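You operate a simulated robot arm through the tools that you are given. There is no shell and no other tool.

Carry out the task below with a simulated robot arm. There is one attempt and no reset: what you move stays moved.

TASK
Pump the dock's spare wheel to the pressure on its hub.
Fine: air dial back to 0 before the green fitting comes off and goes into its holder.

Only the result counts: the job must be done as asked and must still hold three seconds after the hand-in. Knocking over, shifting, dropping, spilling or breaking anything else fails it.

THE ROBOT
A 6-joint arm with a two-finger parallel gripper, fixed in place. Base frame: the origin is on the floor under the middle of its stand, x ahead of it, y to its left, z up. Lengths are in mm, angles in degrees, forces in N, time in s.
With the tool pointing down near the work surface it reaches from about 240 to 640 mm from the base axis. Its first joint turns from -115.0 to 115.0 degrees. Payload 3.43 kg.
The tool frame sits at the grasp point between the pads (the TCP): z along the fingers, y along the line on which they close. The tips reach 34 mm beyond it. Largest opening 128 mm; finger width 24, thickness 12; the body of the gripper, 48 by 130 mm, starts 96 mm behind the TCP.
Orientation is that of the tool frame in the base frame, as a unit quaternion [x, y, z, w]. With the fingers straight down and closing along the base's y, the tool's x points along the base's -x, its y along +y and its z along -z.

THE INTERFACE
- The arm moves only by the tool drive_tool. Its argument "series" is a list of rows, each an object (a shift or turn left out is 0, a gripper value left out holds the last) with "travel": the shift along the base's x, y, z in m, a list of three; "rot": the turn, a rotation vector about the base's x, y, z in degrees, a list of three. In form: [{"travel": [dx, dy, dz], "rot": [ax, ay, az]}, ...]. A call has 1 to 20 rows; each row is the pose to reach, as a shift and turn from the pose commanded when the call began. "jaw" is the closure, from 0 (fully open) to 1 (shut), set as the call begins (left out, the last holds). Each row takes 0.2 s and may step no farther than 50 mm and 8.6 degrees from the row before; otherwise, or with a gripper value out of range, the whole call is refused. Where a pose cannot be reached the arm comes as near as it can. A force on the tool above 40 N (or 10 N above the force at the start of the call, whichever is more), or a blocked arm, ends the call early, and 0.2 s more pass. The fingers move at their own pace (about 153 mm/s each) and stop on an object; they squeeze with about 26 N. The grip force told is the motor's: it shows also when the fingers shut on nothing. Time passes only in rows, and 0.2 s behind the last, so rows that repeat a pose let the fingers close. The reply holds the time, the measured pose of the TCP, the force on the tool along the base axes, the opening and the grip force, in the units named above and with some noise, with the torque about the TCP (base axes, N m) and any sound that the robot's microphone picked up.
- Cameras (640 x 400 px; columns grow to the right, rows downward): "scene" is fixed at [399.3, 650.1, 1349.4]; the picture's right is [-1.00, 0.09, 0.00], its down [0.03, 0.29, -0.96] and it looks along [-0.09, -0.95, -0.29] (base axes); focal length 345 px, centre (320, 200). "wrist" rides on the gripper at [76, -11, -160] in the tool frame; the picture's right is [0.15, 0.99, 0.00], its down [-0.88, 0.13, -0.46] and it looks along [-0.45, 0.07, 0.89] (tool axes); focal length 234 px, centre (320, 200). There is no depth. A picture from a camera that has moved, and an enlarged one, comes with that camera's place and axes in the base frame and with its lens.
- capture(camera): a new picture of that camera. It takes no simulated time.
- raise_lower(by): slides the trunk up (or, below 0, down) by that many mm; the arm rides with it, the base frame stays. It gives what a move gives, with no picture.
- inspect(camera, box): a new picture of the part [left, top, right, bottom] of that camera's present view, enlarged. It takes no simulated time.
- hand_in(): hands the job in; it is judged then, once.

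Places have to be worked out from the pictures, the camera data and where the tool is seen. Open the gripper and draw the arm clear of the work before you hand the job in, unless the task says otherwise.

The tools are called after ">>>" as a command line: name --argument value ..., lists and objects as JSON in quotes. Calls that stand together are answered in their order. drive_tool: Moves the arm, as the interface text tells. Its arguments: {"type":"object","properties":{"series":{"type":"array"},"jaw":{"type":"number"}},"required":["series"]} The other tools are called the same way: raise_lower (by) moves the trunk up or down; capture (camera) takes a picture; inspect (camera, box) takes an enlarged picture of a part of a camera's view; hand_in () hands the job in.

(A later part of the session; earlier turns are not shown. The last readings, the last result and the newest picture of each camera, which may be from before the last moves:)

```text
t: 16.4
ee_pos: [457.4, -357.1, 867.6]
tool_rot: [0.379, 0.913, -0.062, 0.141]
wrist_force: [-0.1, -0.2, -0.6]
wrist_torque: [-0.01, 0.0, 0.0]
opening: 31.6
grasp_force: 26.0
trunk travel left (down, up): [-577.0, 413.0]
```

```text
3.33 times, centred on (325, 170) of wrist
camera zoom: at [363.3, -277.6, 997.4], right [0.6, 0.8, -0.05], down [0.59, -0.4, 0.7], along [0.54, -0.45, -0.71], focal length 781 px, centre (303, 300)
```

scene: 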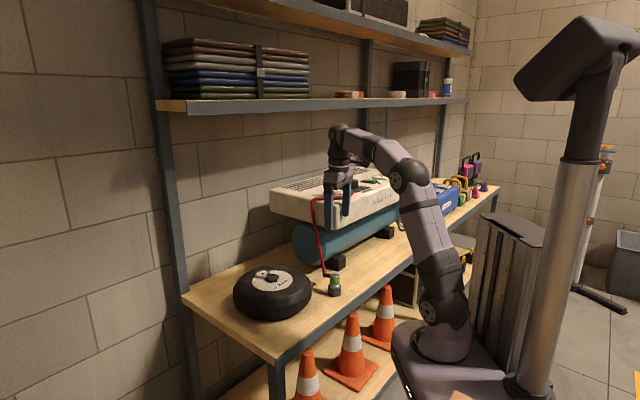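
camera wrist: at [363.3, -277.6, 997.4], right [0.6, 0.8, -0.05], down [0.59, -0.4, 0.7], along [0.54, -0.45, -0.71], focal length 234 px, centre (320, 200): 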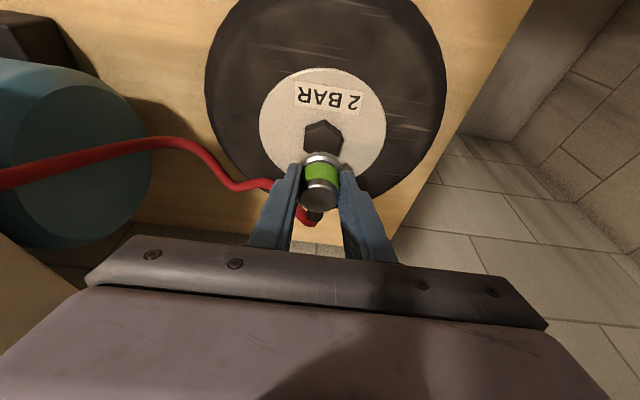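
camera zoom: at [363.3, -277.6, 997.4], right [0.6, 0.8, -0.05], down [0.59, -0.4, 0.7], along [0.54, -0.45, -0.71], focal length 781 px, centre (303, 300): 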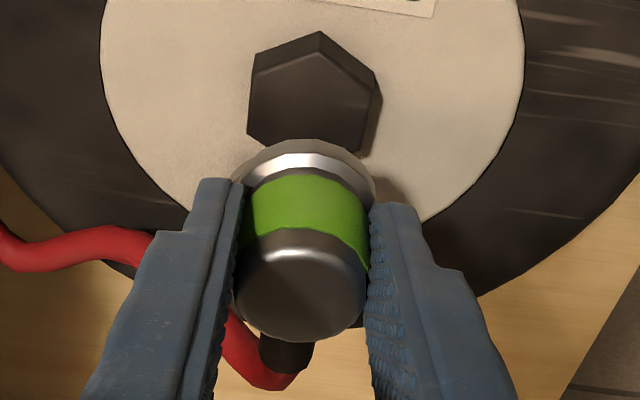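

The lean is negligible. From both views, the fitting's base is centred at about (465.5,-366.5,818), roughly 3 mm in +x and 4 mm in -y from the hub hex. I correct for that and descend 28 mm to check again.

>>> drive_tool --series '[{"travel": [-0.0027, 0.004, 0]}, {"travel": [-0.0027, 0.004, -0.015]}, {"travel": [-0.0027, 0.004, -0.028]}, {"travel": [-0.0027, 0.004, -0.028]}]'

>>> inspect --camera "scene" --box '[250, 235, 310, 285]'

>>> inspect --camera "wrist" --box '[280, 110, 370, 230]'

```text
t: 17.4
ee_pos: [454.8, -352.0, 839.0]
tool_rot: [0.381, 0.912, -0.062, 0.141]
wrist_force: [0.2, 0.4, -0.7]
wrist_torque: [0.04, -0.03, 0.03]
opening: 31.7
grasp_force: 26.1
trunk travel left (down, up): [-577.0, 413.0]
```

```text
8.00 times, centred on (280, 260) of scene
camera zoom: at [399.3, 650.1, 1349.4], right [-1.0, 0.09, 0.0], down [0.03, 0.29, -0.96], along [-0.09, -0.95, -0.29], focal length 2759 px, centre (640, -280)
```

zoom: 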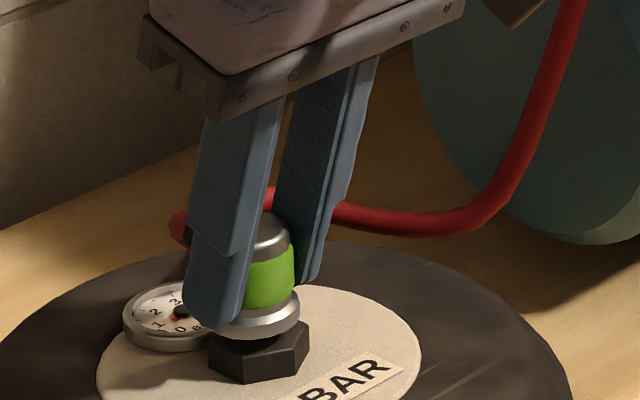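

```text
3.33 times, centred on (325, 170) of wrist
camera zoom: at [361.6, -273.9, 968.9], right [0.6, 0.8, -0.05], down [0.59, -0.4, 0.7], along [0.54, -0.45, -0.71], focal length 781 px, centre (303, 300)
```

zoom: 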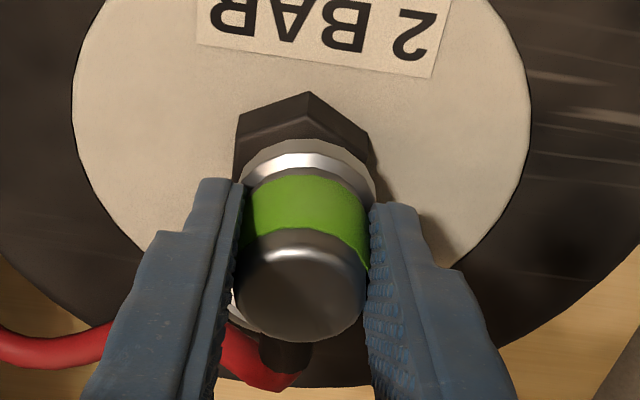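

The fitting is now about 8 mm above the hex. I zoom in more for a final alignment check.

>>> inspect --camera "scene" --box '[260, 258, 290, 284]'

>>> inspect --camera "wrist" --box '[295, 125, 355, 185]'

```text
15.38 times, centred on (275, 271) of scene
camera zoom: at [399.3, 650.1, 1349.4], right [-1.0, 0.09, 0.0], down [0.03, 0.29, -0.96], along [-0.09, -0.95, -0.29], focal length 5306 px, centre (1012, -892)
```

zoom: 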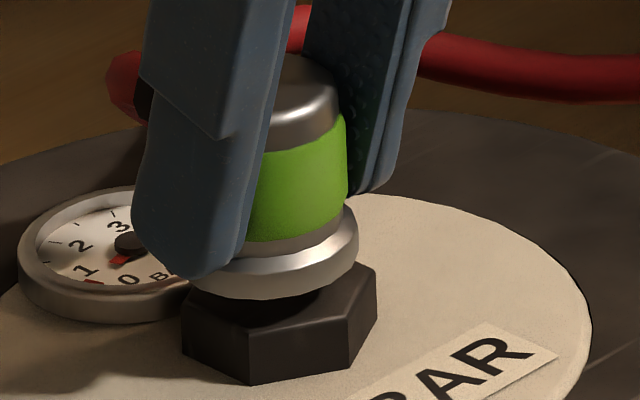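

```text
6.67 times, centred on (325, 155) of wrist
camera zoom: at [361.6, -273.9, 968.9], right [0.6, 0.8, -0.05], down [0.59, -0.4, 0.7], along [0.54, -0.45, -0.71], focal length 1561 px, centre (287, 500)
```

zoom: 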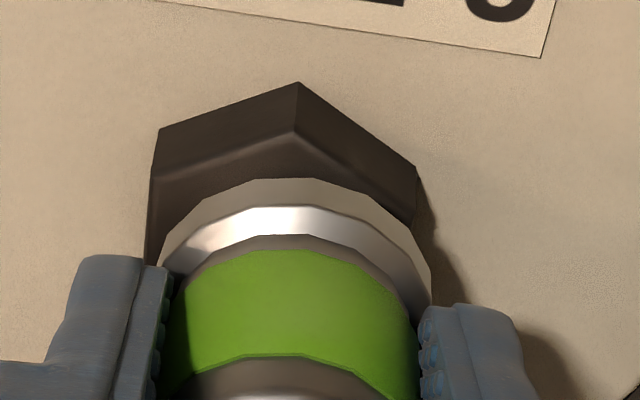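

Combining both views, the fitting's base is still about 1.5 mm off in +x and 2–3 mm in +y. I apply that correction and lower in small steps, letting contact force stop the move.

>>> drive_tool --series '[{"travel": [-0.0015, -0.0022, 0]}, {"travel": [-0.0015, -0.0022, -0.002]}, {"travel": [-0.0015, -0.0022, -0.004]}, {"travel": [-0.0015, -0.0022, -0.006]}]'

>>> inspect --camera "scene" --box '[260, 258, 290, 284]'

>>> inspect --camera "wrist" --box '[295, 125, 355, 185]'

```text
t: 18.4
ee_pos: [454.4, -354.8, 832.1]
tool_rot: [0.381, 0.912, -0.061, 0.141]
wrist_force: [0.3, -0.1, -1.4]
wrist_torque: [-0.01, -0.01, 0.01]
opening: 31.4
grasp_force: 25.9
trunk travel left (down, up): [-577.0, 413.0]
```

```text
15.38 times, centred on (275, 271) of scene
camera zoom: at [399.3, 650.1, 1349.4], right [-1.0, 0.09, 0.0], down [0.03, 0.29, -0.96], along [-0.09, -0.95, -0.29], focal length 5306 px, centre (1012, -892)
```

zoom: 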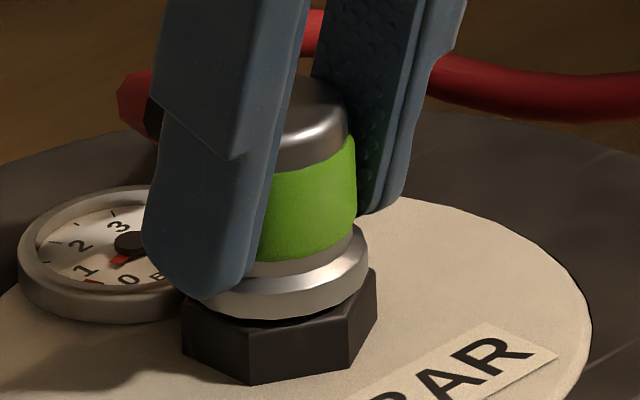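

```text
6.67 times, centred on (325, 155) of wrist
camera zoom: at [359.9, -276.3, 963.0], right [0.6, 0.8, -0.05], down [0.59, -0.4, 0.7], along [0.54, -0.45, -0.71], focal length 1561 px, centre (287, 500)
```

zoom: 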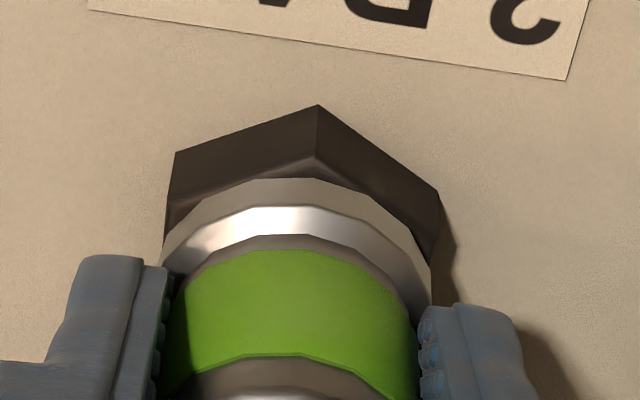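

Both views now show the fitting centred on the hex within about 1 mm. I press down in small steps and listen for the snap.

>>> drive_tool --series '[{"travel": [0, 0, -0.0015]}, {"travel": [0, 0, -0.003]}, {"travel": [0, 0, -0.0045]}, {"travel": [0, 0, -0.006]}]'

>>> inspect --camera "scene" --box '[260, 258, 290, 284]'

```text
t: 19.4
ee_pos: [454.3, -354.8, 830.6]
tool_rot: [0.379, 0.912, -0.062, 0.145]
wrist_force: [-2.1, 0.1, 20.2]
wrist_torque: [0.48, 0.39, 0.02]
opening: 31.4
grasp_force: 26.5
trunk travel left (down, up): [-577.0, 413.0]
heard: snap
```

```text
15.38 times, centred on (275, 271) of scene
camera zoom: at [399.3, 650.1, 1349.4], right [-1.0, 0.09, 0.0], down [0.03, 0.29, -0.96], along [-0.09, -0.95, -0.29], focal length 5306 px, centre (1012, -892)
```

zoom: 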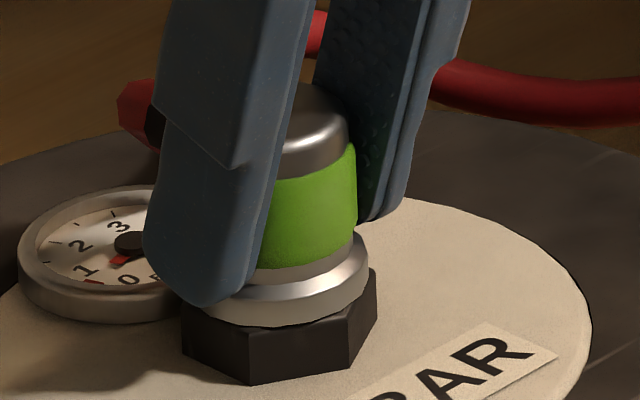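

Snap heard with 20 N of push, so the coupling is seated on the hub. I ease most of the push off, then open the jaws.

>>> drive_tool --series '[{"travel": [0, 0, 0.002]}, {"travel": [0, 0, 0.0035]}]'

```text
t: 20.1
ee_pos: [453.8, -355.0, 831.1]
tool_rot: [0.38, 0.912, -0.061, 0.143]
wrist_force: [2.0, -6.5, 9.9]
wrist_torque: [-0.58, -0.61, -0.07]
opening: 30.9
grasp_force: 26.3
trunk travel left (down, up): [-577.0, 413.0]
```

The force has dropped to about 10 N. Now I open the jaws to about 70 mm and let the arm settle.

>>> drive_tool --series '[{"travel": [0, 0, 0]}, {"travel": [0, 0, 0.001]}, {"travel": [0, 0, 0.002]}]' --jaw 0.45

>>> inspect --camera "scene" --box '[240, 235, 310, 285]'

>>> inspect --camera "wrist" --box '[240, 100, 400, 240]'

```text
t: 20.9
ee_pos: [452.0, -354.0, 832.0]
tool_rot: [0.38, 0.912, -0.061, 0.14]
wrist_force: [1.3, 0.4, 0.1]
wrist_torque: [-0.02, 0.0, 0.02]
opening: 70.5
grasp_force: 0.1
trunk travel left (down, up): [-577.0, 413.0]
```

```text
8.00 times, centred on (275, 260) of scene
camera zoom: at [399.3, 650.1, 1349.4], right [-1.0, 0.09, 0.0], down [0.03, 0.29, -0.96], along [-0.09, -0.95, -0.29], focal length 2759 px, centre (680, -280)
```

zoom: 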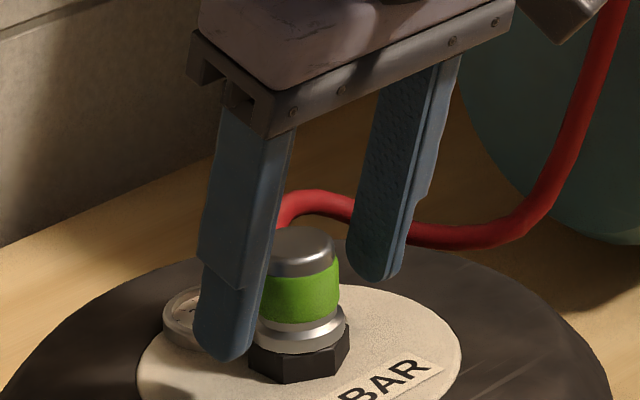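

```text
2.86 times, centred on (320, 170) of wrist
camera zoom: at [358.8, -275.7, 962.0], right [0.6, 0.8, -0.05], down [0.59, -0.4, 0.7], along [0.54, -0.45, -0.71], focal length 669 px, centre (320, 286)
```

zoom: 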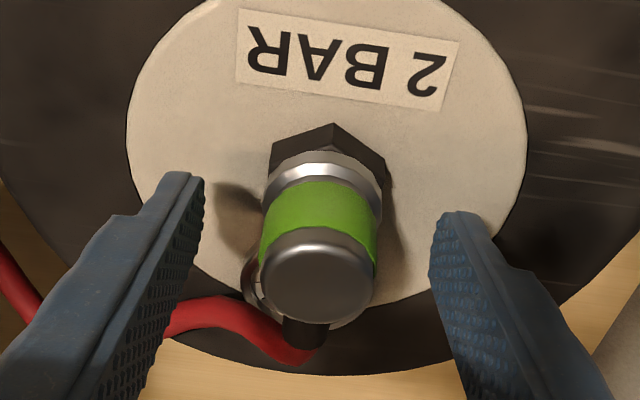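

The coupling sits square on the hub hex. I retract along the tool axis, away from the hose, before raising the trunk to work on the dial.

>>> drive_tool --series '[{"travel": [-0.004, 0.004, 0.018]}, {"travel": [-0.011, 0.011, 0.048]}, {"travel": [-0.02, 0.02, 0.09]}, {"travel": [-0.03, 0.031, 0.13]}, {"travel": [-0.04, 0.04, 0.14]}]'

>>> capture --camera "scene"

>>> inspect --camera "scene" --box '[230, 235, 310, 295]'

```text
t: 22.1
ee_pos: [414.6, -313.8, 970.4]
tool_rot: [0.379, 0.912, -0.06, 0.142]
wrist_force: [0.9, -0.1, -0.1]
wrist_torque: [0.02, -0.01, 0.01]
opening: 70.3
grasp_force: 0.0
trunk travel left (down, up): [-577.0, 413.0]
```

```text
taken
```

scene: 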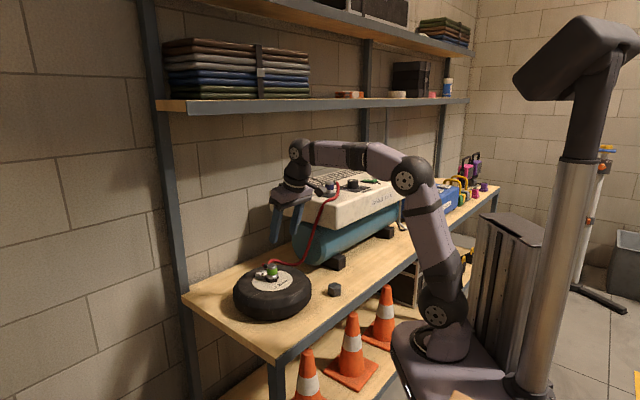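

```text
6.67 times, centred on (270, 265) of scene
camera zoom: at [399.3, 650.1, 1349.4], right [-1.0, 0.09, 0.0], down [0.03, 0.29, -0.96], along [-0.09, -0.95, -0.29], focal length 2300 px, centre (653, -233)
```

zoom: 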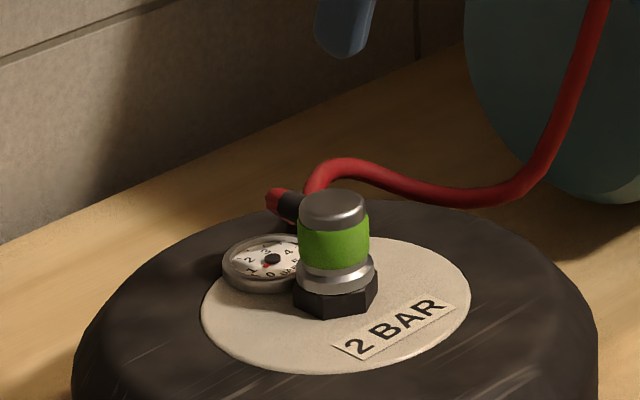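

The wheel gauge stays visible beside the docked fitting. I raise the trunk back up by 270 mm so the arm can reach the dial.

>>> raise_lower --by 270

>>> capture --camera "wrist"

>>> inspect --camera "scene" --box '[305, 150, 435, 230]'

>>> inspect --camera "scene" --box '[252, 255, 282, 280]'

```text
t: 24.8
ee_pos: [415.0, -314.0, 1240.3]
tool_rot: [0.38, 0.912, -0.061, 0.141]
wrist_force: [-0.2, 0.2, -0.2]
wrist_torque: [0.0, 0.01, 0.02]
opening: 70.5
grasp_force: 0.0
trunk travel left (down, up): [-847.0, 143.0]
```

```text
taken
camera wrist: at [320.2, -236.1, 1370.8], right [0.6, 0.8, -0.05], down [0.59, -0.4, 0.7], along [0.54, -0.45, -0.71], focal length 234 px, centre (320, 200)
```

wrist: 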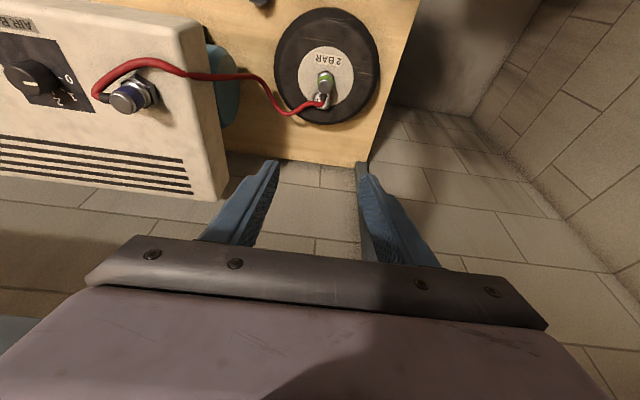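

```text
4.92 times, centred on (370, 190) of scene
camera zoom: at [399.3, 650.1, 1349.4], right [-1.0, 0.09, 0.0], down [0.03, 0.29, -0.96], along [-0.09, -0.95, -0.29], focal length 1698 px, centre (74, 249)
```

zoom: 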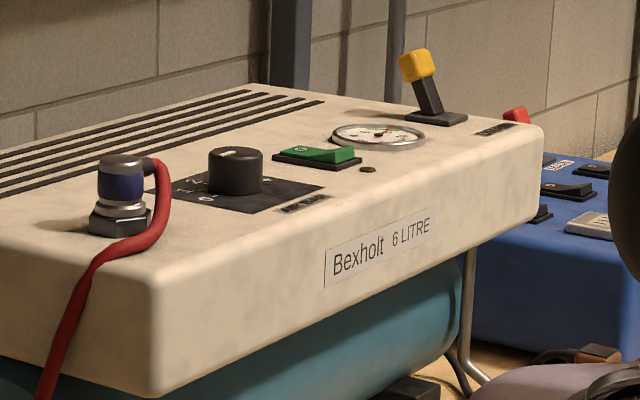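

```text
16.00 times, centred on (267, 268) of scene
camera zoom: at [399.3, 650.1, 1349.4], right [-1.0, 0.09, 0.0], down [0.03, 0.29, -0.96], along [-0.09, -0.95, -0.29], focal length 5519 px, centre (1168, -880)
```

zoom: 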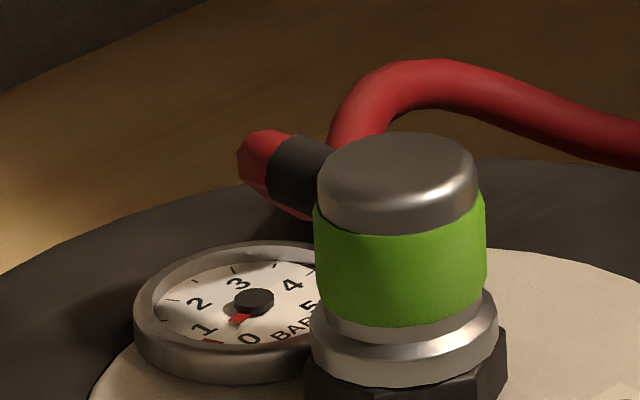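

The dial knob works out at about (145,-660) with its top at z≈1023. The hose no longer lies near it. I bring the tool over it from the robot side with about 30° of tilt, staying well above the compressor.

>>> drive_tool --series '[{"travel": [-0.029, -0.022, -0.02], "rot": [-0.66, -0.8, 1.08]}, {"travel": [-0.058, -0.043, -0.04], "rot": [-1.33, -1.61, 2.15]}, {"travel": [-0.087, -0.065, -0.06], "rot": [-1.99, -2.41, 3.23]}, {"travel": [-0.115, -0.086, -0.08], "rot": [-2.65, -3.22, 4.3]}, {"travel": [-0.145, -0.116, -0.085], "rot": [-3.31, -4.02, 5.38]}, {"travel": [-0.175, -0.146, -0.09], "rot": [-3.98, -4.83, 6.45]}, {"travel": [-0.205, -0.176, -0.095], "rot": [-4.64, -5.63, 7.53]}, {"travel": [-0.235, -0.206, -0.1], "rot": [-5.3, -6.43, 8.6]}, {"travel": [-0.255, -0.246, -0.11], "rot": [-5.96, -7.24, 9.68]}, {"travel": [-0.27, -0.286, -0.12], "rot": [-6.63, -8.04, 10.75]}, {"travel": [-0.27, -0.315, -0.132], "rot": [-7.29, -8.85, 11.83]}, {"travel": [-0.27, -0.341, -0.145], "rot": [-7.95, -9.65, 12.9]}]'

>>> capture --camera "wrist"

>>> capture --camera "scene"

```text
t: 27.4
ee_pos: [145.4, -655.0, 1095.3]
tool_rot: [0.269, 0.927, -0.074, 0.249]
wrist_force: [1.6, 0.8, 0.8]
wrist_torque: [0.01, 0.03, 0.02]
opening: 70.2
grasp_force: 0.0
trunk travel left (down, up): [-847.0, 143.0]
```

```text
taken
camera wrist: at [14.6, -587.1, 1197.1], right [0.42, 0.9, -0.08], down [0.52, -0.17, 0.84], along [0.74, -0.39, -0.54], focal length 234 px, centre (320, 200)
```

wrist: 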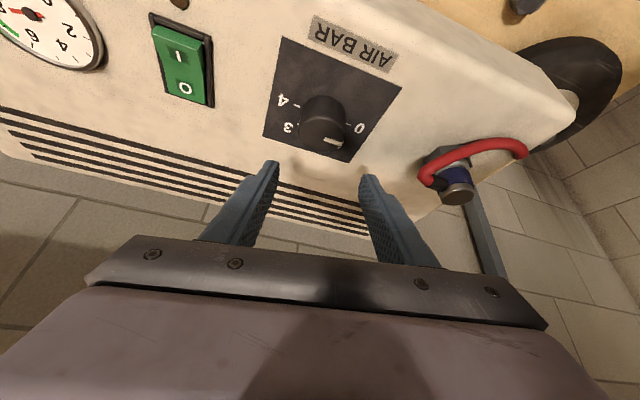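

```text
taken
```

scene: 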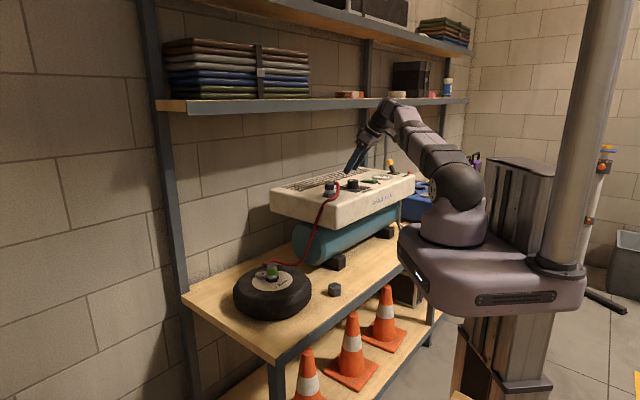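

Everything is reachable here. I zoom in on the knob and on the tank gauge that is now in view.

>>> inspect --camera "wrist" --box '[255, 60, 415, 180]'

>>> inspect --camera "wrist" --box '[0, 0, 220, 120]'

```text
3.33 times, centred on (335, 120) of wrist
camera zoom: at [14.6, -587.1, 1197.1], right [0.42, 0.9, -0.08], down [0.52, -0.17, 0.84], along [0.74, -0.39, -0.54], focal length 781 px, centre (270, 467)
```

zoom: 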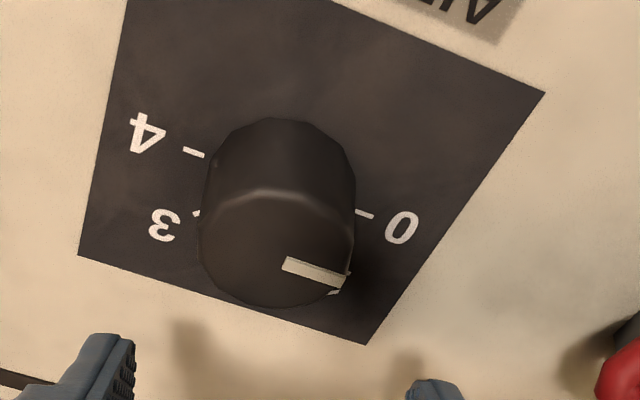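

```text
2.91 times, centred on (110, 60) of wrist
camera zoom: at [14.6, -587.1, 1197.1], right [0.42, 0.9, -0.08], down [0.52, -0.17, 0.84], along [0.74, -0.39, -0.54], focal length 681 px, centre (931, 607)
```

zoom: 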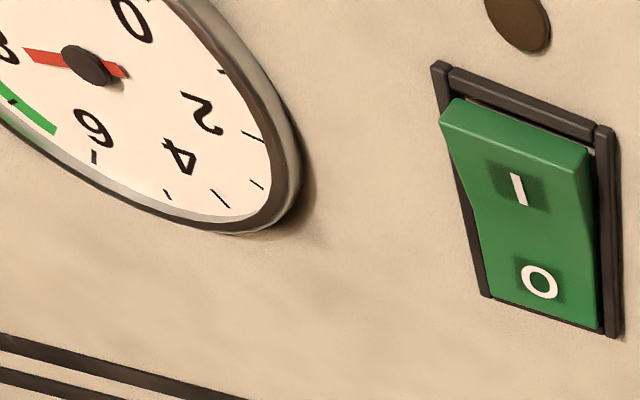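

The tank is at about 8 bar, so the compressor switch isn't needed. The refined knob position is about (147.5,-661.5), top z≈1025, Ø44. I descend partway toward the grip pose, allowing for the tilt offset, and check.

>>> drive_tool --series '[{"travel": [-0.006, 0.001, -0.01]}, {"travel": [-0.0102, 0.0014, -0.028]}, {"travel": [-0.0102, 0.0014, -0.028]}]'

>>> capture --camera "wrist"

>>> inspect --camera "wrist" --box '[240, 100, 400, 220]'

>>> inspect --camera "scene" --box '[315, 140, 395, 200]'

```text
t: 28.2
ee_pos: [135.7, -654.1, 1068.2]
tool_rot: [0.268, 0.928, -0.076, 0.248]
wrist_force: [0.2, -0.5, -0.6]
wrist_torque: [0.05, -0.03, 0.02]
opening: 70.5
grasp_force: 0.1
trunk travel left (down, up): [-847.0, 143.0]
```

```text
taken
camera wrist: at [4.4, -585.7, 1169.1], right [0.42, 0.9, -0.08], down [0.52, -0.17, 0.84], along [0.74, -0.39, -0.54], focal length 234 px, centre (320, 200)
```

wrist: 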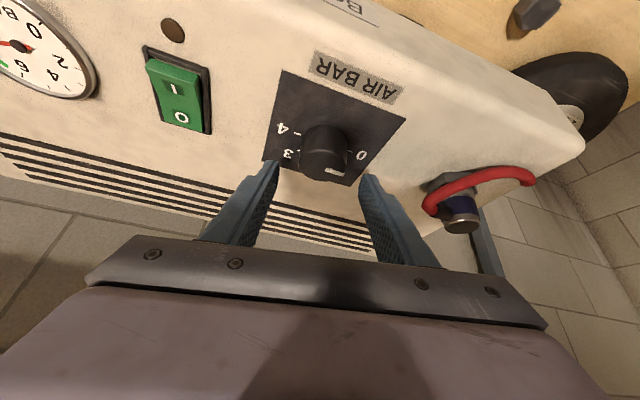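

```text
3.33 times, centred on (320, 160) of wrist
camera zoom: at [4.4, -585.7, 1169.1], right [0.42, 0.9, -0.08], down [0.52, -0.17, 0.84], along [0.74, -0.39, -0.54], focal length 781 px, centre (320, 333)
```

zoom: 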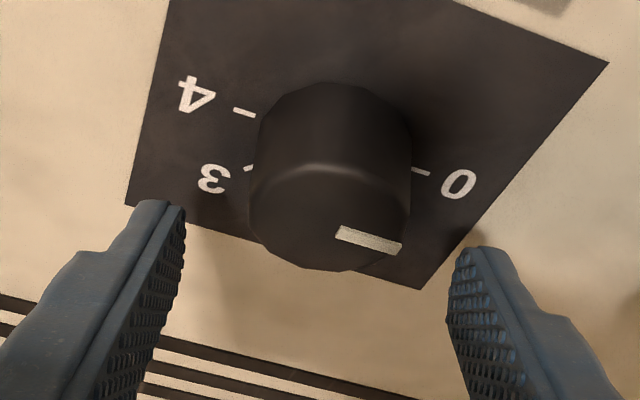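

```text
6.67 times, centred on (355, 170) of scene
camera zoom: at [399.3, 650.1, 1349.4], right [-1.0, 0.09, 0.0], down [0.03, 0.29, -0.96], along [-0.09, -0.95, -0.29], focal length 2300 px, centre (87, 400)
```

zoom: 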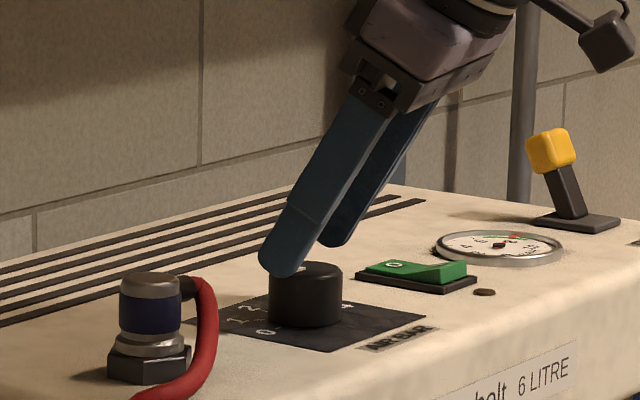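

In the tool frame the knob is about 2 mm off along the closing axis. I correct that and go down to the grip height, with the lowest finger corner about 5 mm above the plate.

>>> drive_tool --series '[{"travel": [0.0042, 0.0, -0.01]}, {"travel": [0.0042, 0.0, -0.02]}, {"travel": [0.0042, 0.0, -0.0275]}, {"travel": [0.0042, 0.0, -0.0275]}]'

>>> inspect --camera "wrist" --box '[240, 100, 400, 220]'

>>> inspect --camera "scene" --box '[325, 160, 385, 200]'

```text
t: 29.2
ee_pos: [138.9, -654.5, 1039.8]
tool_rot: [0.268, 0.928, -0.076, 0.249]
wrist_force: [0.0, -0.4, 0.2]
wrist_torque: [0.0, 0.01, -0.01]
opening: 70.3
grasp_force: 0.0
trunk travel left (down, up): [-847.0, 143.0]
```

```text
3.33 times, centred on (320, 160) of wrist
camera zoom: at [8.5, -585.1, 1141.6], right [0.42, 0.9, -0.08], down [0.52, -0.17, 0.84], along [0.74, -0.39, -0.54], focal length 781 px, centre (320, 333)
```

zoom: 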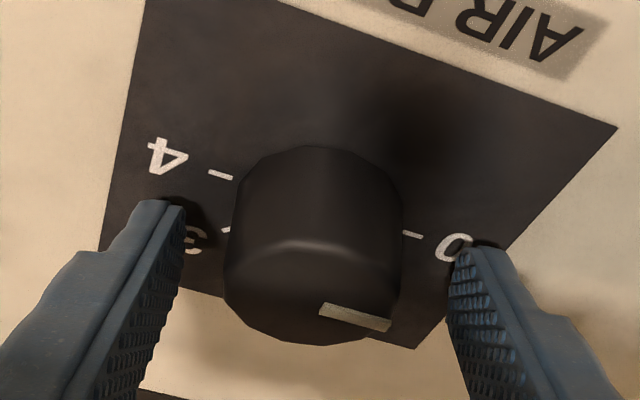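

```text
10.00 times, centred on (355, 180) of scene
camera zoom: at [399.3, 650.1, 1349.4], right [-1.0, 0.09, 0.0], down [0.03, 0.29, -0.96], along [-0.09, -0.95, -0.29], focal length 3449 px, centre (-30, 400)
```

zoom: 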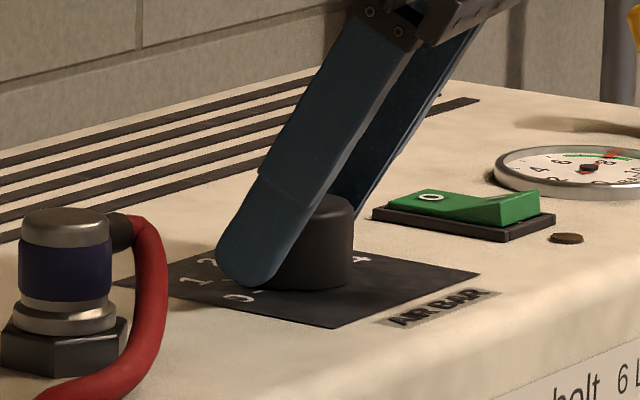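

The fingers straddle the knob, centred and just above the plate. I close on it.

>>> drive_tool --series '[{"travel": [0, 0, 0]}, {"travel": [0, 0, 0]}, {"travel": [0, 0, 0]}]' --jaw 1

>>> inspect --camera "wrist" --box '[240, 100, 400, 220]'

```text
t: 30.0
ee_pos: [138.0, -657.7, 1039.8]
tool_rot: [0.269, 0.927, -0.076, 0.249]
wrist_force: [-6.8, -7.0, 0.8]
wrist_torque: [0.57, 0.12, -0.07]
opening: 42.3
grasp_force: 44.6
trunk travel left (down, up): [-847.0, 143.0]
```

```text
3.33 times, centred on (320, 160) of wrist
camera zoom: at [6.9, -586.3, 1141.5], right [0.42, 0.9, -0.08], down [0.52, -0.17, 0.84], along [0.74, -0.4, -0.54], focal length 781 px, centre (320, 333)
```

zoom: 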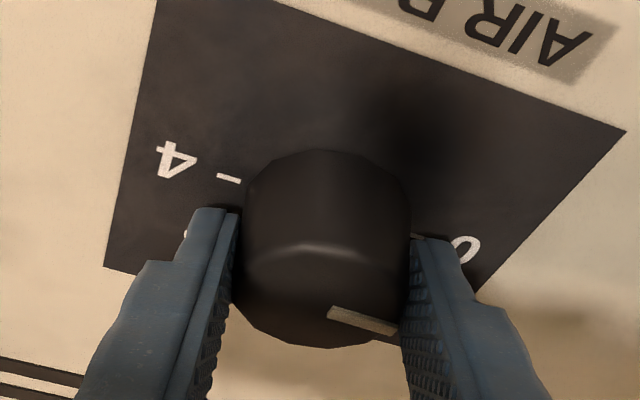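

The grip is at 42.3 mm and the side force says the knob sits about 2 mm toward -y. I recentre and turn the knob 45° clockwise (to about 1 bar), orbiting the tool around the knob's vertical axis.

>>> drive_tool --series '[{"travel": [-0.0012, -0.0019, 0]}, {"travel": [0.0, -0.0003, 0], "rot": [0, 0, -7.5]}, {"travel": [0.0014, 0.0011, 0], "rot": [0, 0, -15]}, {"travel": [0.003, 0.00235, 0], "rot": [0, 0, -22.5]}, {"travel": [0.0047, 0.0034, 0], "rot": [0, 0, -30]}, {"travel": [0.0066, 0.00415, 0], "rot": [0, 0, -37.5]}, {"travel": [0.0085, 0.0047, 0], "rot": [0, 0, -45]}, {"travel": [0.0085, 0.0047, 0], "rot": [0, 0, -45]}]'

>>> inspect --camera "wrist" --box '[240, 100, 400, 220]'

>>> inspect --camera "scene" --box '[252, 260, 276, 280]'

>>> inspect --camera "scene" --box '[325, 160, 385, 200]'

```text
t: 31.8
ee_pos: [143.1, -652.1, 1040.7]
tool_rot: [0.603, 0.753, -0.166, 0.202]
wrist_force: [-15.6, -13.1, 1.7]
wrist_torque: [-0.61, 0.06, -0.17]
opening: 42.4
grasp_force: 44.7
trunk travel left (down, up): [-847.0, 143.0]
```

```text
3.33 times, centred on (320, 160) of wrist
camera zoom: at [99.3, -511.5, 1141.1], right [0.94, 0.34, -0.08], down [0.25, -0.49, 0.84], along [0.24, -0.8, -0.54], focal length 781 px, centre (320, 333)
```

zoom: 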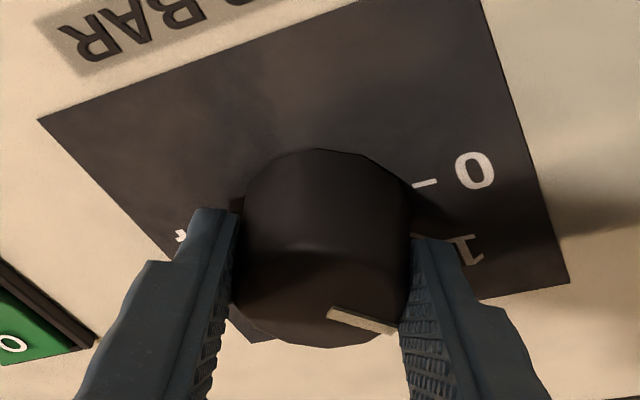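

```text
16.00 times, centred on (264, 270) of scene
camera zoom: at [399.3, 650.1, 1349.4], right [-1.0, 0.09, 0.0], down [0.03, 0.29, -0.96], along [-0.09, -0.95, -0.29], focal length 5519 px, centre (1216, -920)
```

zoom: 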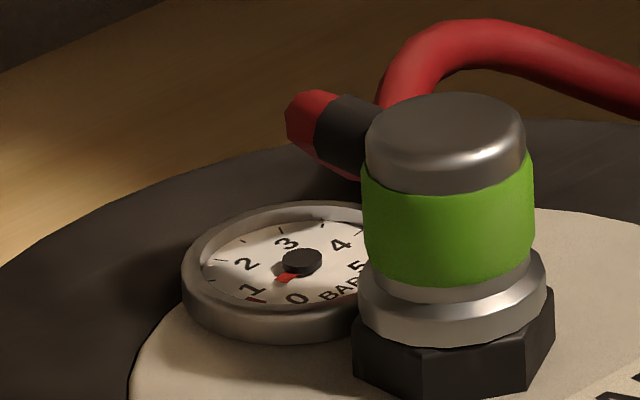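

```text
10.00 times, centred on (355, 180) of scene
camera zoom: at [399.3, 650.1, 1349.4], right [-1.0, 0.09, 0.0], down [0.03, 0.29, -0.96], along [-0.09, -0.95, -0.29], focal length 3449 px, centre (-30, 400)
```

zoom: 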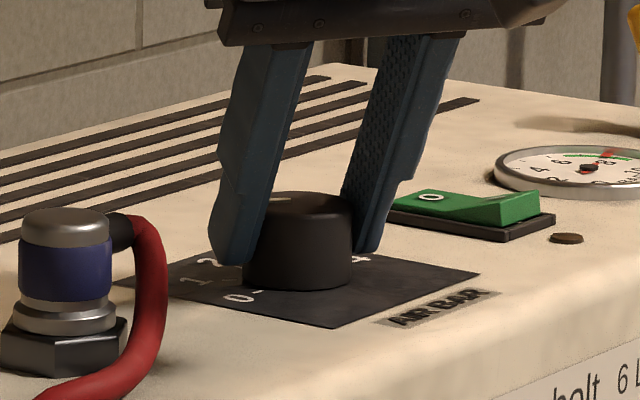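

The knob turned 45° (pointer at 1) and the residual force says the true axis is about (146.5,-662). I recentre, hold about 2 s and watch the wheel gauge.

>>> drive_tool --series '[{"travel": [-0.0018, -0.0015, 0]}, {"travel": [-0.0035, -0.003, 0]}, {"travel": [-0.0035, -0.003, 0]}, {"travel": [-0.0035, -0.003, 0]}, {"travel": [-0.0035, -0.003, 0]}, {"travel": [-0.0035, -0.003, 0]}, {"travel": [-0.0035, -0.003, 0]}, {"travel": [-0.0035, -0.003, 0]}, {"travel": [-0.0035, -0.003, 0]}, {"travel": [-0.0035, -0.003, 0]}]'

>>> inspect --camera "scene" --box '[252, 260, 276, 280]'

>>> inspect --camera "wrist" --box '[240, 100, 400, 220]'

```text
t: 34.0
ee_pos: [141.9, -652.3, 1039.9]
tool_rot: [0.602, 0.755, -0.164, 0.201]
wrist_force: [-2.3, -2.2, 5.8]
wrist_torque: [0.67, -1.44, 0.02]
opening: 42.2
grasp_force: 44.6
trunk travel left (down, up): [-847.0, 143.0]
```

```text
16.00 times, centred on (264, 270) of scene
camera zoom: at [399.3, 650.1, 1349.4], right [-1.0, 0.09, 0.0], down [0.03, 0.29, -0.96], along [-0.09, -0.95, -0.29], focal length 5519 px, centre (1216, -920)
```

zoom: 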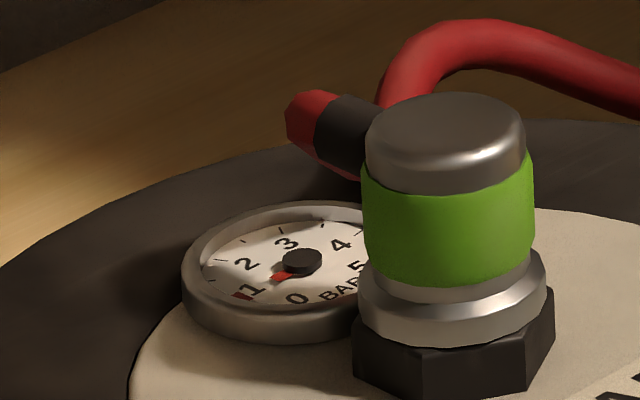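

```text
3.33 times, centred on (320, 160) of wrist
camera zoom: at [98.9, -512.0, 1141.6], right [0.94, 0.34, -0.08], down [0.25, -0.49, 0.84], along [0.25, -0.8, -0.54], focal length 781 px, centre (320, 333)
```

zoom: 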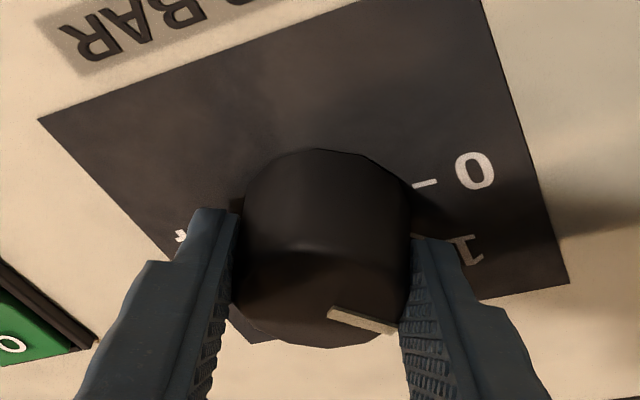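

The wheel needle is climbing, now at about 0.75, so the air is flowing. I turn another 45° clockwise to the 2 mark.

>>> drive_tool --series '[{"travel": [0.0015, 0.0002, 0], "rot": [0, 0, -7.5]}, {"travel": [0.003, 0.0002, 0], "rot": [0, 0, -15]}, {"travel": [0.0045, 0.0001, 0], "rot": [0, 0, -22.5]}, {"travel": [0.006, -0.0003, 0], "rot": [0, 0, -30]}, {"travel": [0.0073, -0.0009, 0], "rot": [0, 0, -37.5]}, {"travel": [0.0087, -0.0016, 0], "rot": [0, 0, -45]}, {"travel": [0.0087, -0.0016, 0], "rot": [0, 0, -45]}]'

>>> inspect --camera "scene" --box '[252, 260, 276, 280]'

>>> inspect --camera "wrist" --box '[240, 100, 400, 220]'

>>> inspect --camera "scene" --box '[325, 160, 385, 200]'

```text
t: 35.6
ee_pos: [150.6, -654.4, 1040.8]
tool_rot: [0.846, 0.465, -0.23, 0.121]
wrist_force: [-11.0, 2.1, 3.0]
wrist_torque: [-0.36, -0.37, -0.06]
opening: 42.3
grasp_force: 44.7
trunk travel left (down, up): [-847.0, 143.0]
```

```text
16.00 times, centred on (264, 270) of scene
camera zoom: at [399.3, 650.1, 1349.4], right [-1.0, 0.09, 0.0], down [0.03, 0.29, -0.96], along [-0.09, -0.95, -0.29], focal length 5519 px, centre (1216, -920)
```

zoom: 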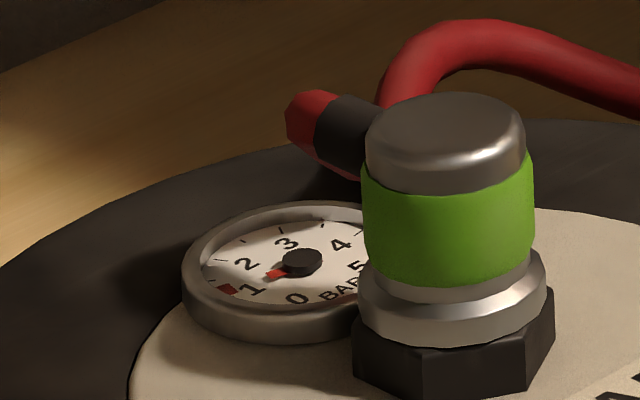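

```text
3.33 times, centred on (320, 160) of wrist
camera zoom: at [217.5, -524.7, 1141.7], right [0.9, -0.42, -0.08], down [-0.17, -0.52, 0.84], along [-0.4, -0.74, -0.54], focal length 781 px, centre (320, 333)
```

zoom: 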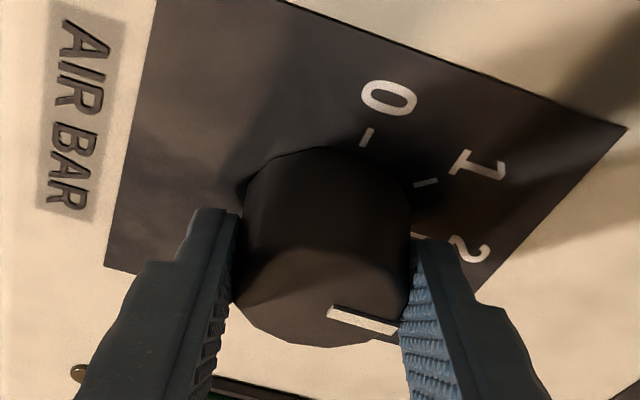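

```text
10.00 times, centred on (355, 180) of scene
camera zoom: at [399.3, 650.1, 1349.4], right [-1.0, 0.09, 0.0], down [0.03, 0.29, -0.96], along [-0.09, -0.95, -0.29], focal length 3449 px, centre (-30, 400)
```

zoom: 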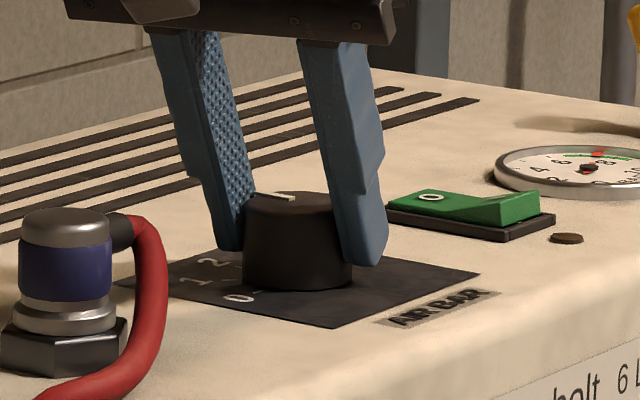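

The pointer is at 2 and the needle is near 1.1 and still climbing. I relax the side force and hold, watching the gauge.

>>> drive_tool --series '[{"travel": [-0.002, 0.0004, 0]}, {"travel": [-0.0025, 0.0005, 0]}, {"travel": [-0.0025, 0.0005, 0]}, {"travel": [-0.0025, 0.0005, 0]}, {"travel": [-0.0025, 0.0005, 0]}, {"travel": [-0.0025, 0.0005, 0]}, {"travel": [-0.0025, 0.0005, 0]}, {"travel": [-0.0025, 0.0005, 0]}, {"travel": [-0.0025, 0.0005, 0]}, {"travel": [-0.0025, 0.0005, 0]}]'

>>> inspect --camera "scene" --box '[252, 260, 276, 280]'

```text
t: 37.8
ee_pos: [150.3, -654.2, 1040.4]
tool_rot: [0.846, 0.466, -0.228, 0.122]
wrist_force: [-2.0, 0.6, -1.4]
wrist_torque: [-0.73, -1.15, 0.03]
opening: 42.1
grasp_force: 45.0
trunk travel left (down, up): [-847.0, 143.0]
```

```text
16.00 times, centred on (264, 270) of scene
camera zoom: at [399.3, 650.1, 1349.4], right [-1.0, 0.09, 0.0], down [0.03, 0.29, -0.96], along [-0.09, -0.95, -0.29], focal length 5519 px, centre (1216, -920)
```

zoom: 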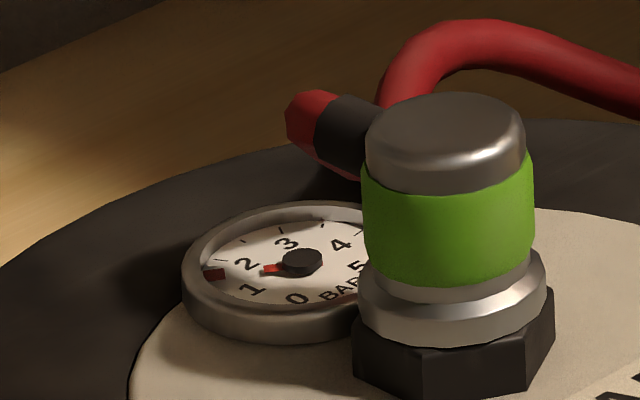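

The needle is at about 1.6 and climbing roughly 0.2 bar/s. I hold about 1.4 s more.

>>> drive_tool --series '[{"travel": [0, 0, 0]}, {"travel": [0, 0, 0]}, {"travel": [0, 0, 0]}, {"travel": [0, 0, 0]}, {"travel": [0, 0, 0]}, {"travel": [0, 0, 0]}]'

>>> inspect --camera "scene" --box '[252, 260, 276, 280]'

```text
t: 39.2
ee_pos: [149.2, -654.1, 1039.8]
tool_rot: [0.845, 0.467, -0.229, 0.123]
wrist_force: [-0.4, 0.0, 0.0]
wrist_torque: [-0.17, -1.31, 0.02]
opening: 42.4
grasp_force: 44.6
trunk travel left (down, up): [-847.0, 143.0]
```

```text
16.00 times, centred on (264, 270) of scene
camera zoom: at [399.3, 650.1, 1349.4], right [-1.0, 0.09, 0.0], down [0.03, 0.29, -0.96], along [-0.09, -0.95, -0.29], focal length 5519 px, centre (1216, -920)
```

zoom: 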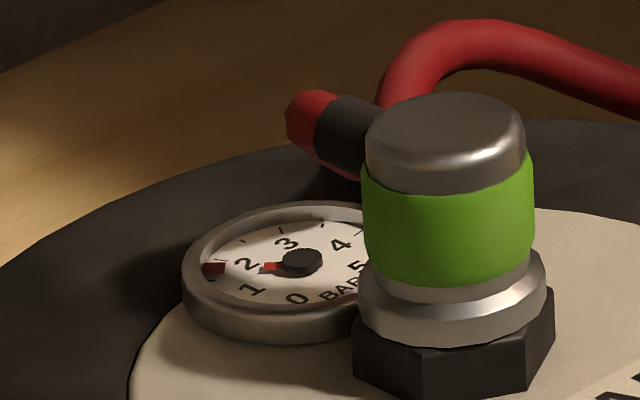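

The needle is slowing just below the 2 tick, settling toward the dial value. I hold another 2 s.

>>> drive_tool --series '[{"travel": [0, 0, 0]}, {"travel": [0, 0, 0]}, {"travel": [0, 0, 0]}, {"travel": [0, 0, 0]}, {"travel": [0, 0, 0]}, {"travel": [0, 0, 0]}, {"travel": [0, 0, 0]}, {"travel": [0, 0, 0]}, {"travel": [0, 0, 0]}, {"travel": [0, 0, 0]}]'

>>> inspect --camera "scene" --box '[252, 260, 276, 280]'

>>> inspect --camera "wrist" --box '[240, 100, 400, 220]'

```text
t: 41.4
ee_pos: [151.2, -653.4, 1039.4]
tool_rot: [0.845, 0.467, -0.23, 0.124]
wrist_force: [1.7, 0.8, -1.2]
wrist_torque: [-0.58, -0.71, 0.01]
opening: 42.5
grasp_force: 45.1
trunk travel left (down, up): [-847.0, 143.0]
```

```text
16.00 times, centred on (264, 270) of scene
camera zoom: at [399.3, 650.1, 1349.4], right [-1.0, 0.09, 0.0], down [0.03, 0.29, -0.96], along [-0.09, -0.95, -0.29], focal length 5519 px, centre (1216, -920)
```

zoom: 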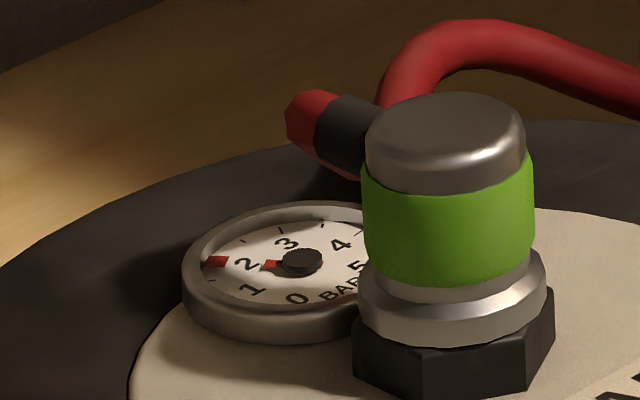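

```text
3.33 times, centred on (320, 160) of wrist
camera zoom: at [217.0, -524.4, 1141.7], right [0.9, -0.42, -0.08], down [-0.17, -0.52, 0.84], along [-0.39, -0.74, -0.54], focal length 781 px, centre (320, 333)
```

zoom: 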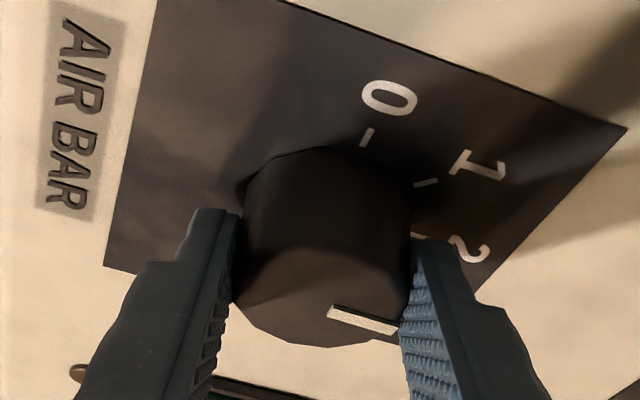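

The red tip now covers the 2 tick. I wait another 2 s to see whether it has settled or overshoots.

>>> drive_tool --series '[{"travel": [0, 0, 0]}, {"travel": [0, 0, 0]}, {"travel": [0, 0, 0]}, {"travel": [0, 0, 0]}, {"travel": [0, 0, 0]}, {"travel": [0, 0, 0]}, {"travel": [0, 0, 0]}, {"travel": [0, 0, 0]}, {"travel": [0, 0, 0]}, {"travel": [0, 0, 0]}]'

>>> inspect --camera "scene" --box '[258, 264, 272, 274]'

>>> inspect --camera "scene" --box '[252, 260, 276, 280]'

```text
t: 43.6
ee_pos: [148.3, -654.4, 1041.2]
tool_rot: [0.845, 0.467, -0.229, 0.123]
wrist_force: [0.4, 0.4, -1.3]
wrist_torque: [-0.51, -0.82, 0.02]
opening: 42.3
grasp_force: 45.0
trunk travel left (down, up): [-847.0, 143.0]
```

```text
16.00 times, centred on (265, 269) of scene
camera zoom: at [399.3, 650.1, 1349.4], right [-1.0, 0.09, 0.0], down [0.03, 0.29, -0.96], along [-0.09, -0.95, -0.29], focal length 5519 px, centre (1200, -904)
```

zoom: 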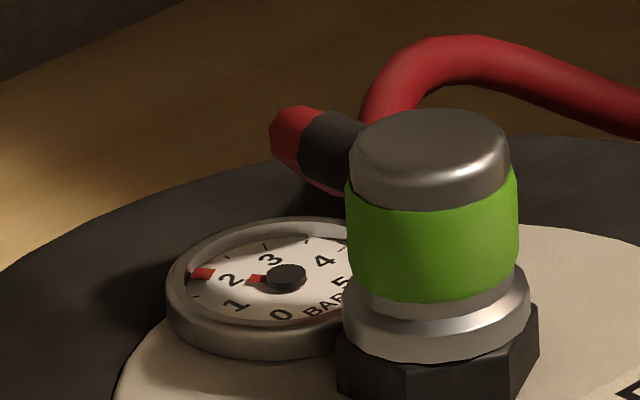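

```text
16.00 times, centred on (264, 270) of scene
camera zoom: at [399.3, 650.1, 1349.4], right [-1.0, 0.09, 0.0], down [0.03, 0.29, -0.96], along [-0.09, -0.95, -0.29], focal length 5519 px, centre (1216, -920)
```

zoom: 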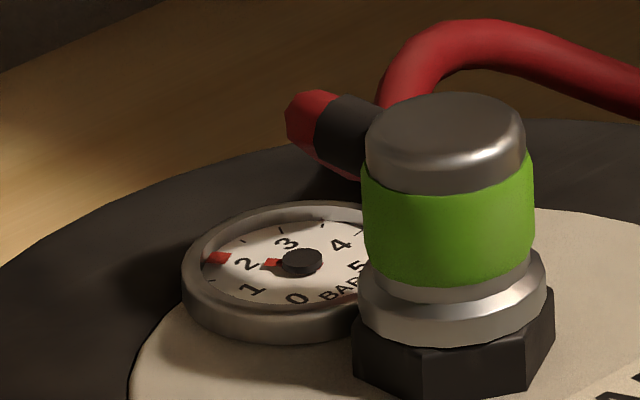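

The needle is still creeping up more slowly, and its raised face means it reads slightly high from this angle. I hold about 4 s more and compare.

>>> drive_tool --series '[{"travel": [0, 0, 0]}, {"travel": [0, 0, 0]}, {"travel": [0, 0, 0]}, {"travel": [0, 0, 0]}, {"travel": [0, 0, 0]}, {"travel": [0, 0, 0]}, {"travel": [0, 0, 0]}, {"travel": [0, 0, 0]}, {"travel": [0, 0, 0]}, {"travel": [0, 0, 0]}, {"travel": [0, 0, 0]}, {"travel": [0, 0, 0]}, {"travel": [0, 0, 0]}, {"travel": [0, 0, 0]}, {"travel": [0, 0, 0]}, {"travel": [0, 0, 0]}, {"travel": [0, 0, 0]}, {"travel": [0, 0, 0]}, {"travel": [0, 0, 0]}, {"travel": [0, 0, 0]}]'

>>> inspect --camera "scene" --box '[252, 260, 276, 280]'

>>> inspect --camera "scene" --box '[360, 160, 420, 200]'

```text
t: 47.8
ee_pos: [148.8, -653.9, 1039.9]
tool_rot: [0.845, 0.467, -0.23, 0.123]
wrist_force: [-0.2, 0.6, -0.9]
wrist_torque: [-0.51, -0.83, 0.02]
opening: 42.4
grasp_force: 44.6
trunk travel left (down, up): [-847.0, 143.0]
```

```text
16.00 times, centred on (264, 270) of scene
camera zoom: at [399.3, 650.1, 1349.4], right [-1.0, 0.09, 0.0], down [0.03, 0.29, -0.96], along [-0.09, -0.95, -0.29], focal length 5519 px, centre (1216, -920)
```

zoom: 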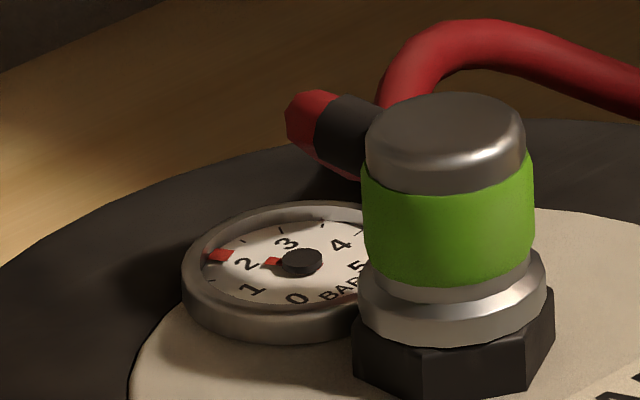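

```text
10.00 times, centred on (390, 180) of scene
camera zoom: at [399.3, 650.1, 1349.4], right [-1.0, 0.09, 0.0], down [0.03, 0.29, -0.96], along [-0.09, -0.95, -0.29], focal length 3449 px, centre (-380, 400)
```

zoom: 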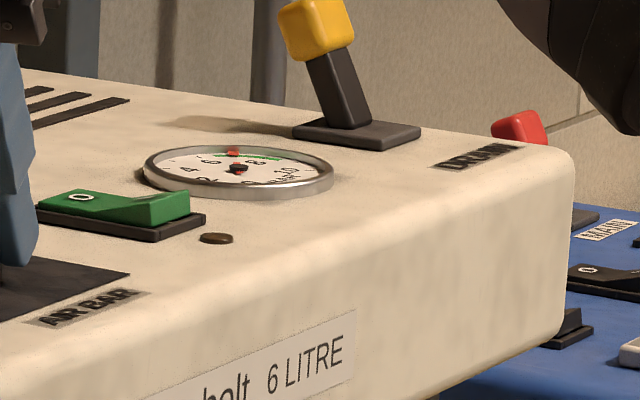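

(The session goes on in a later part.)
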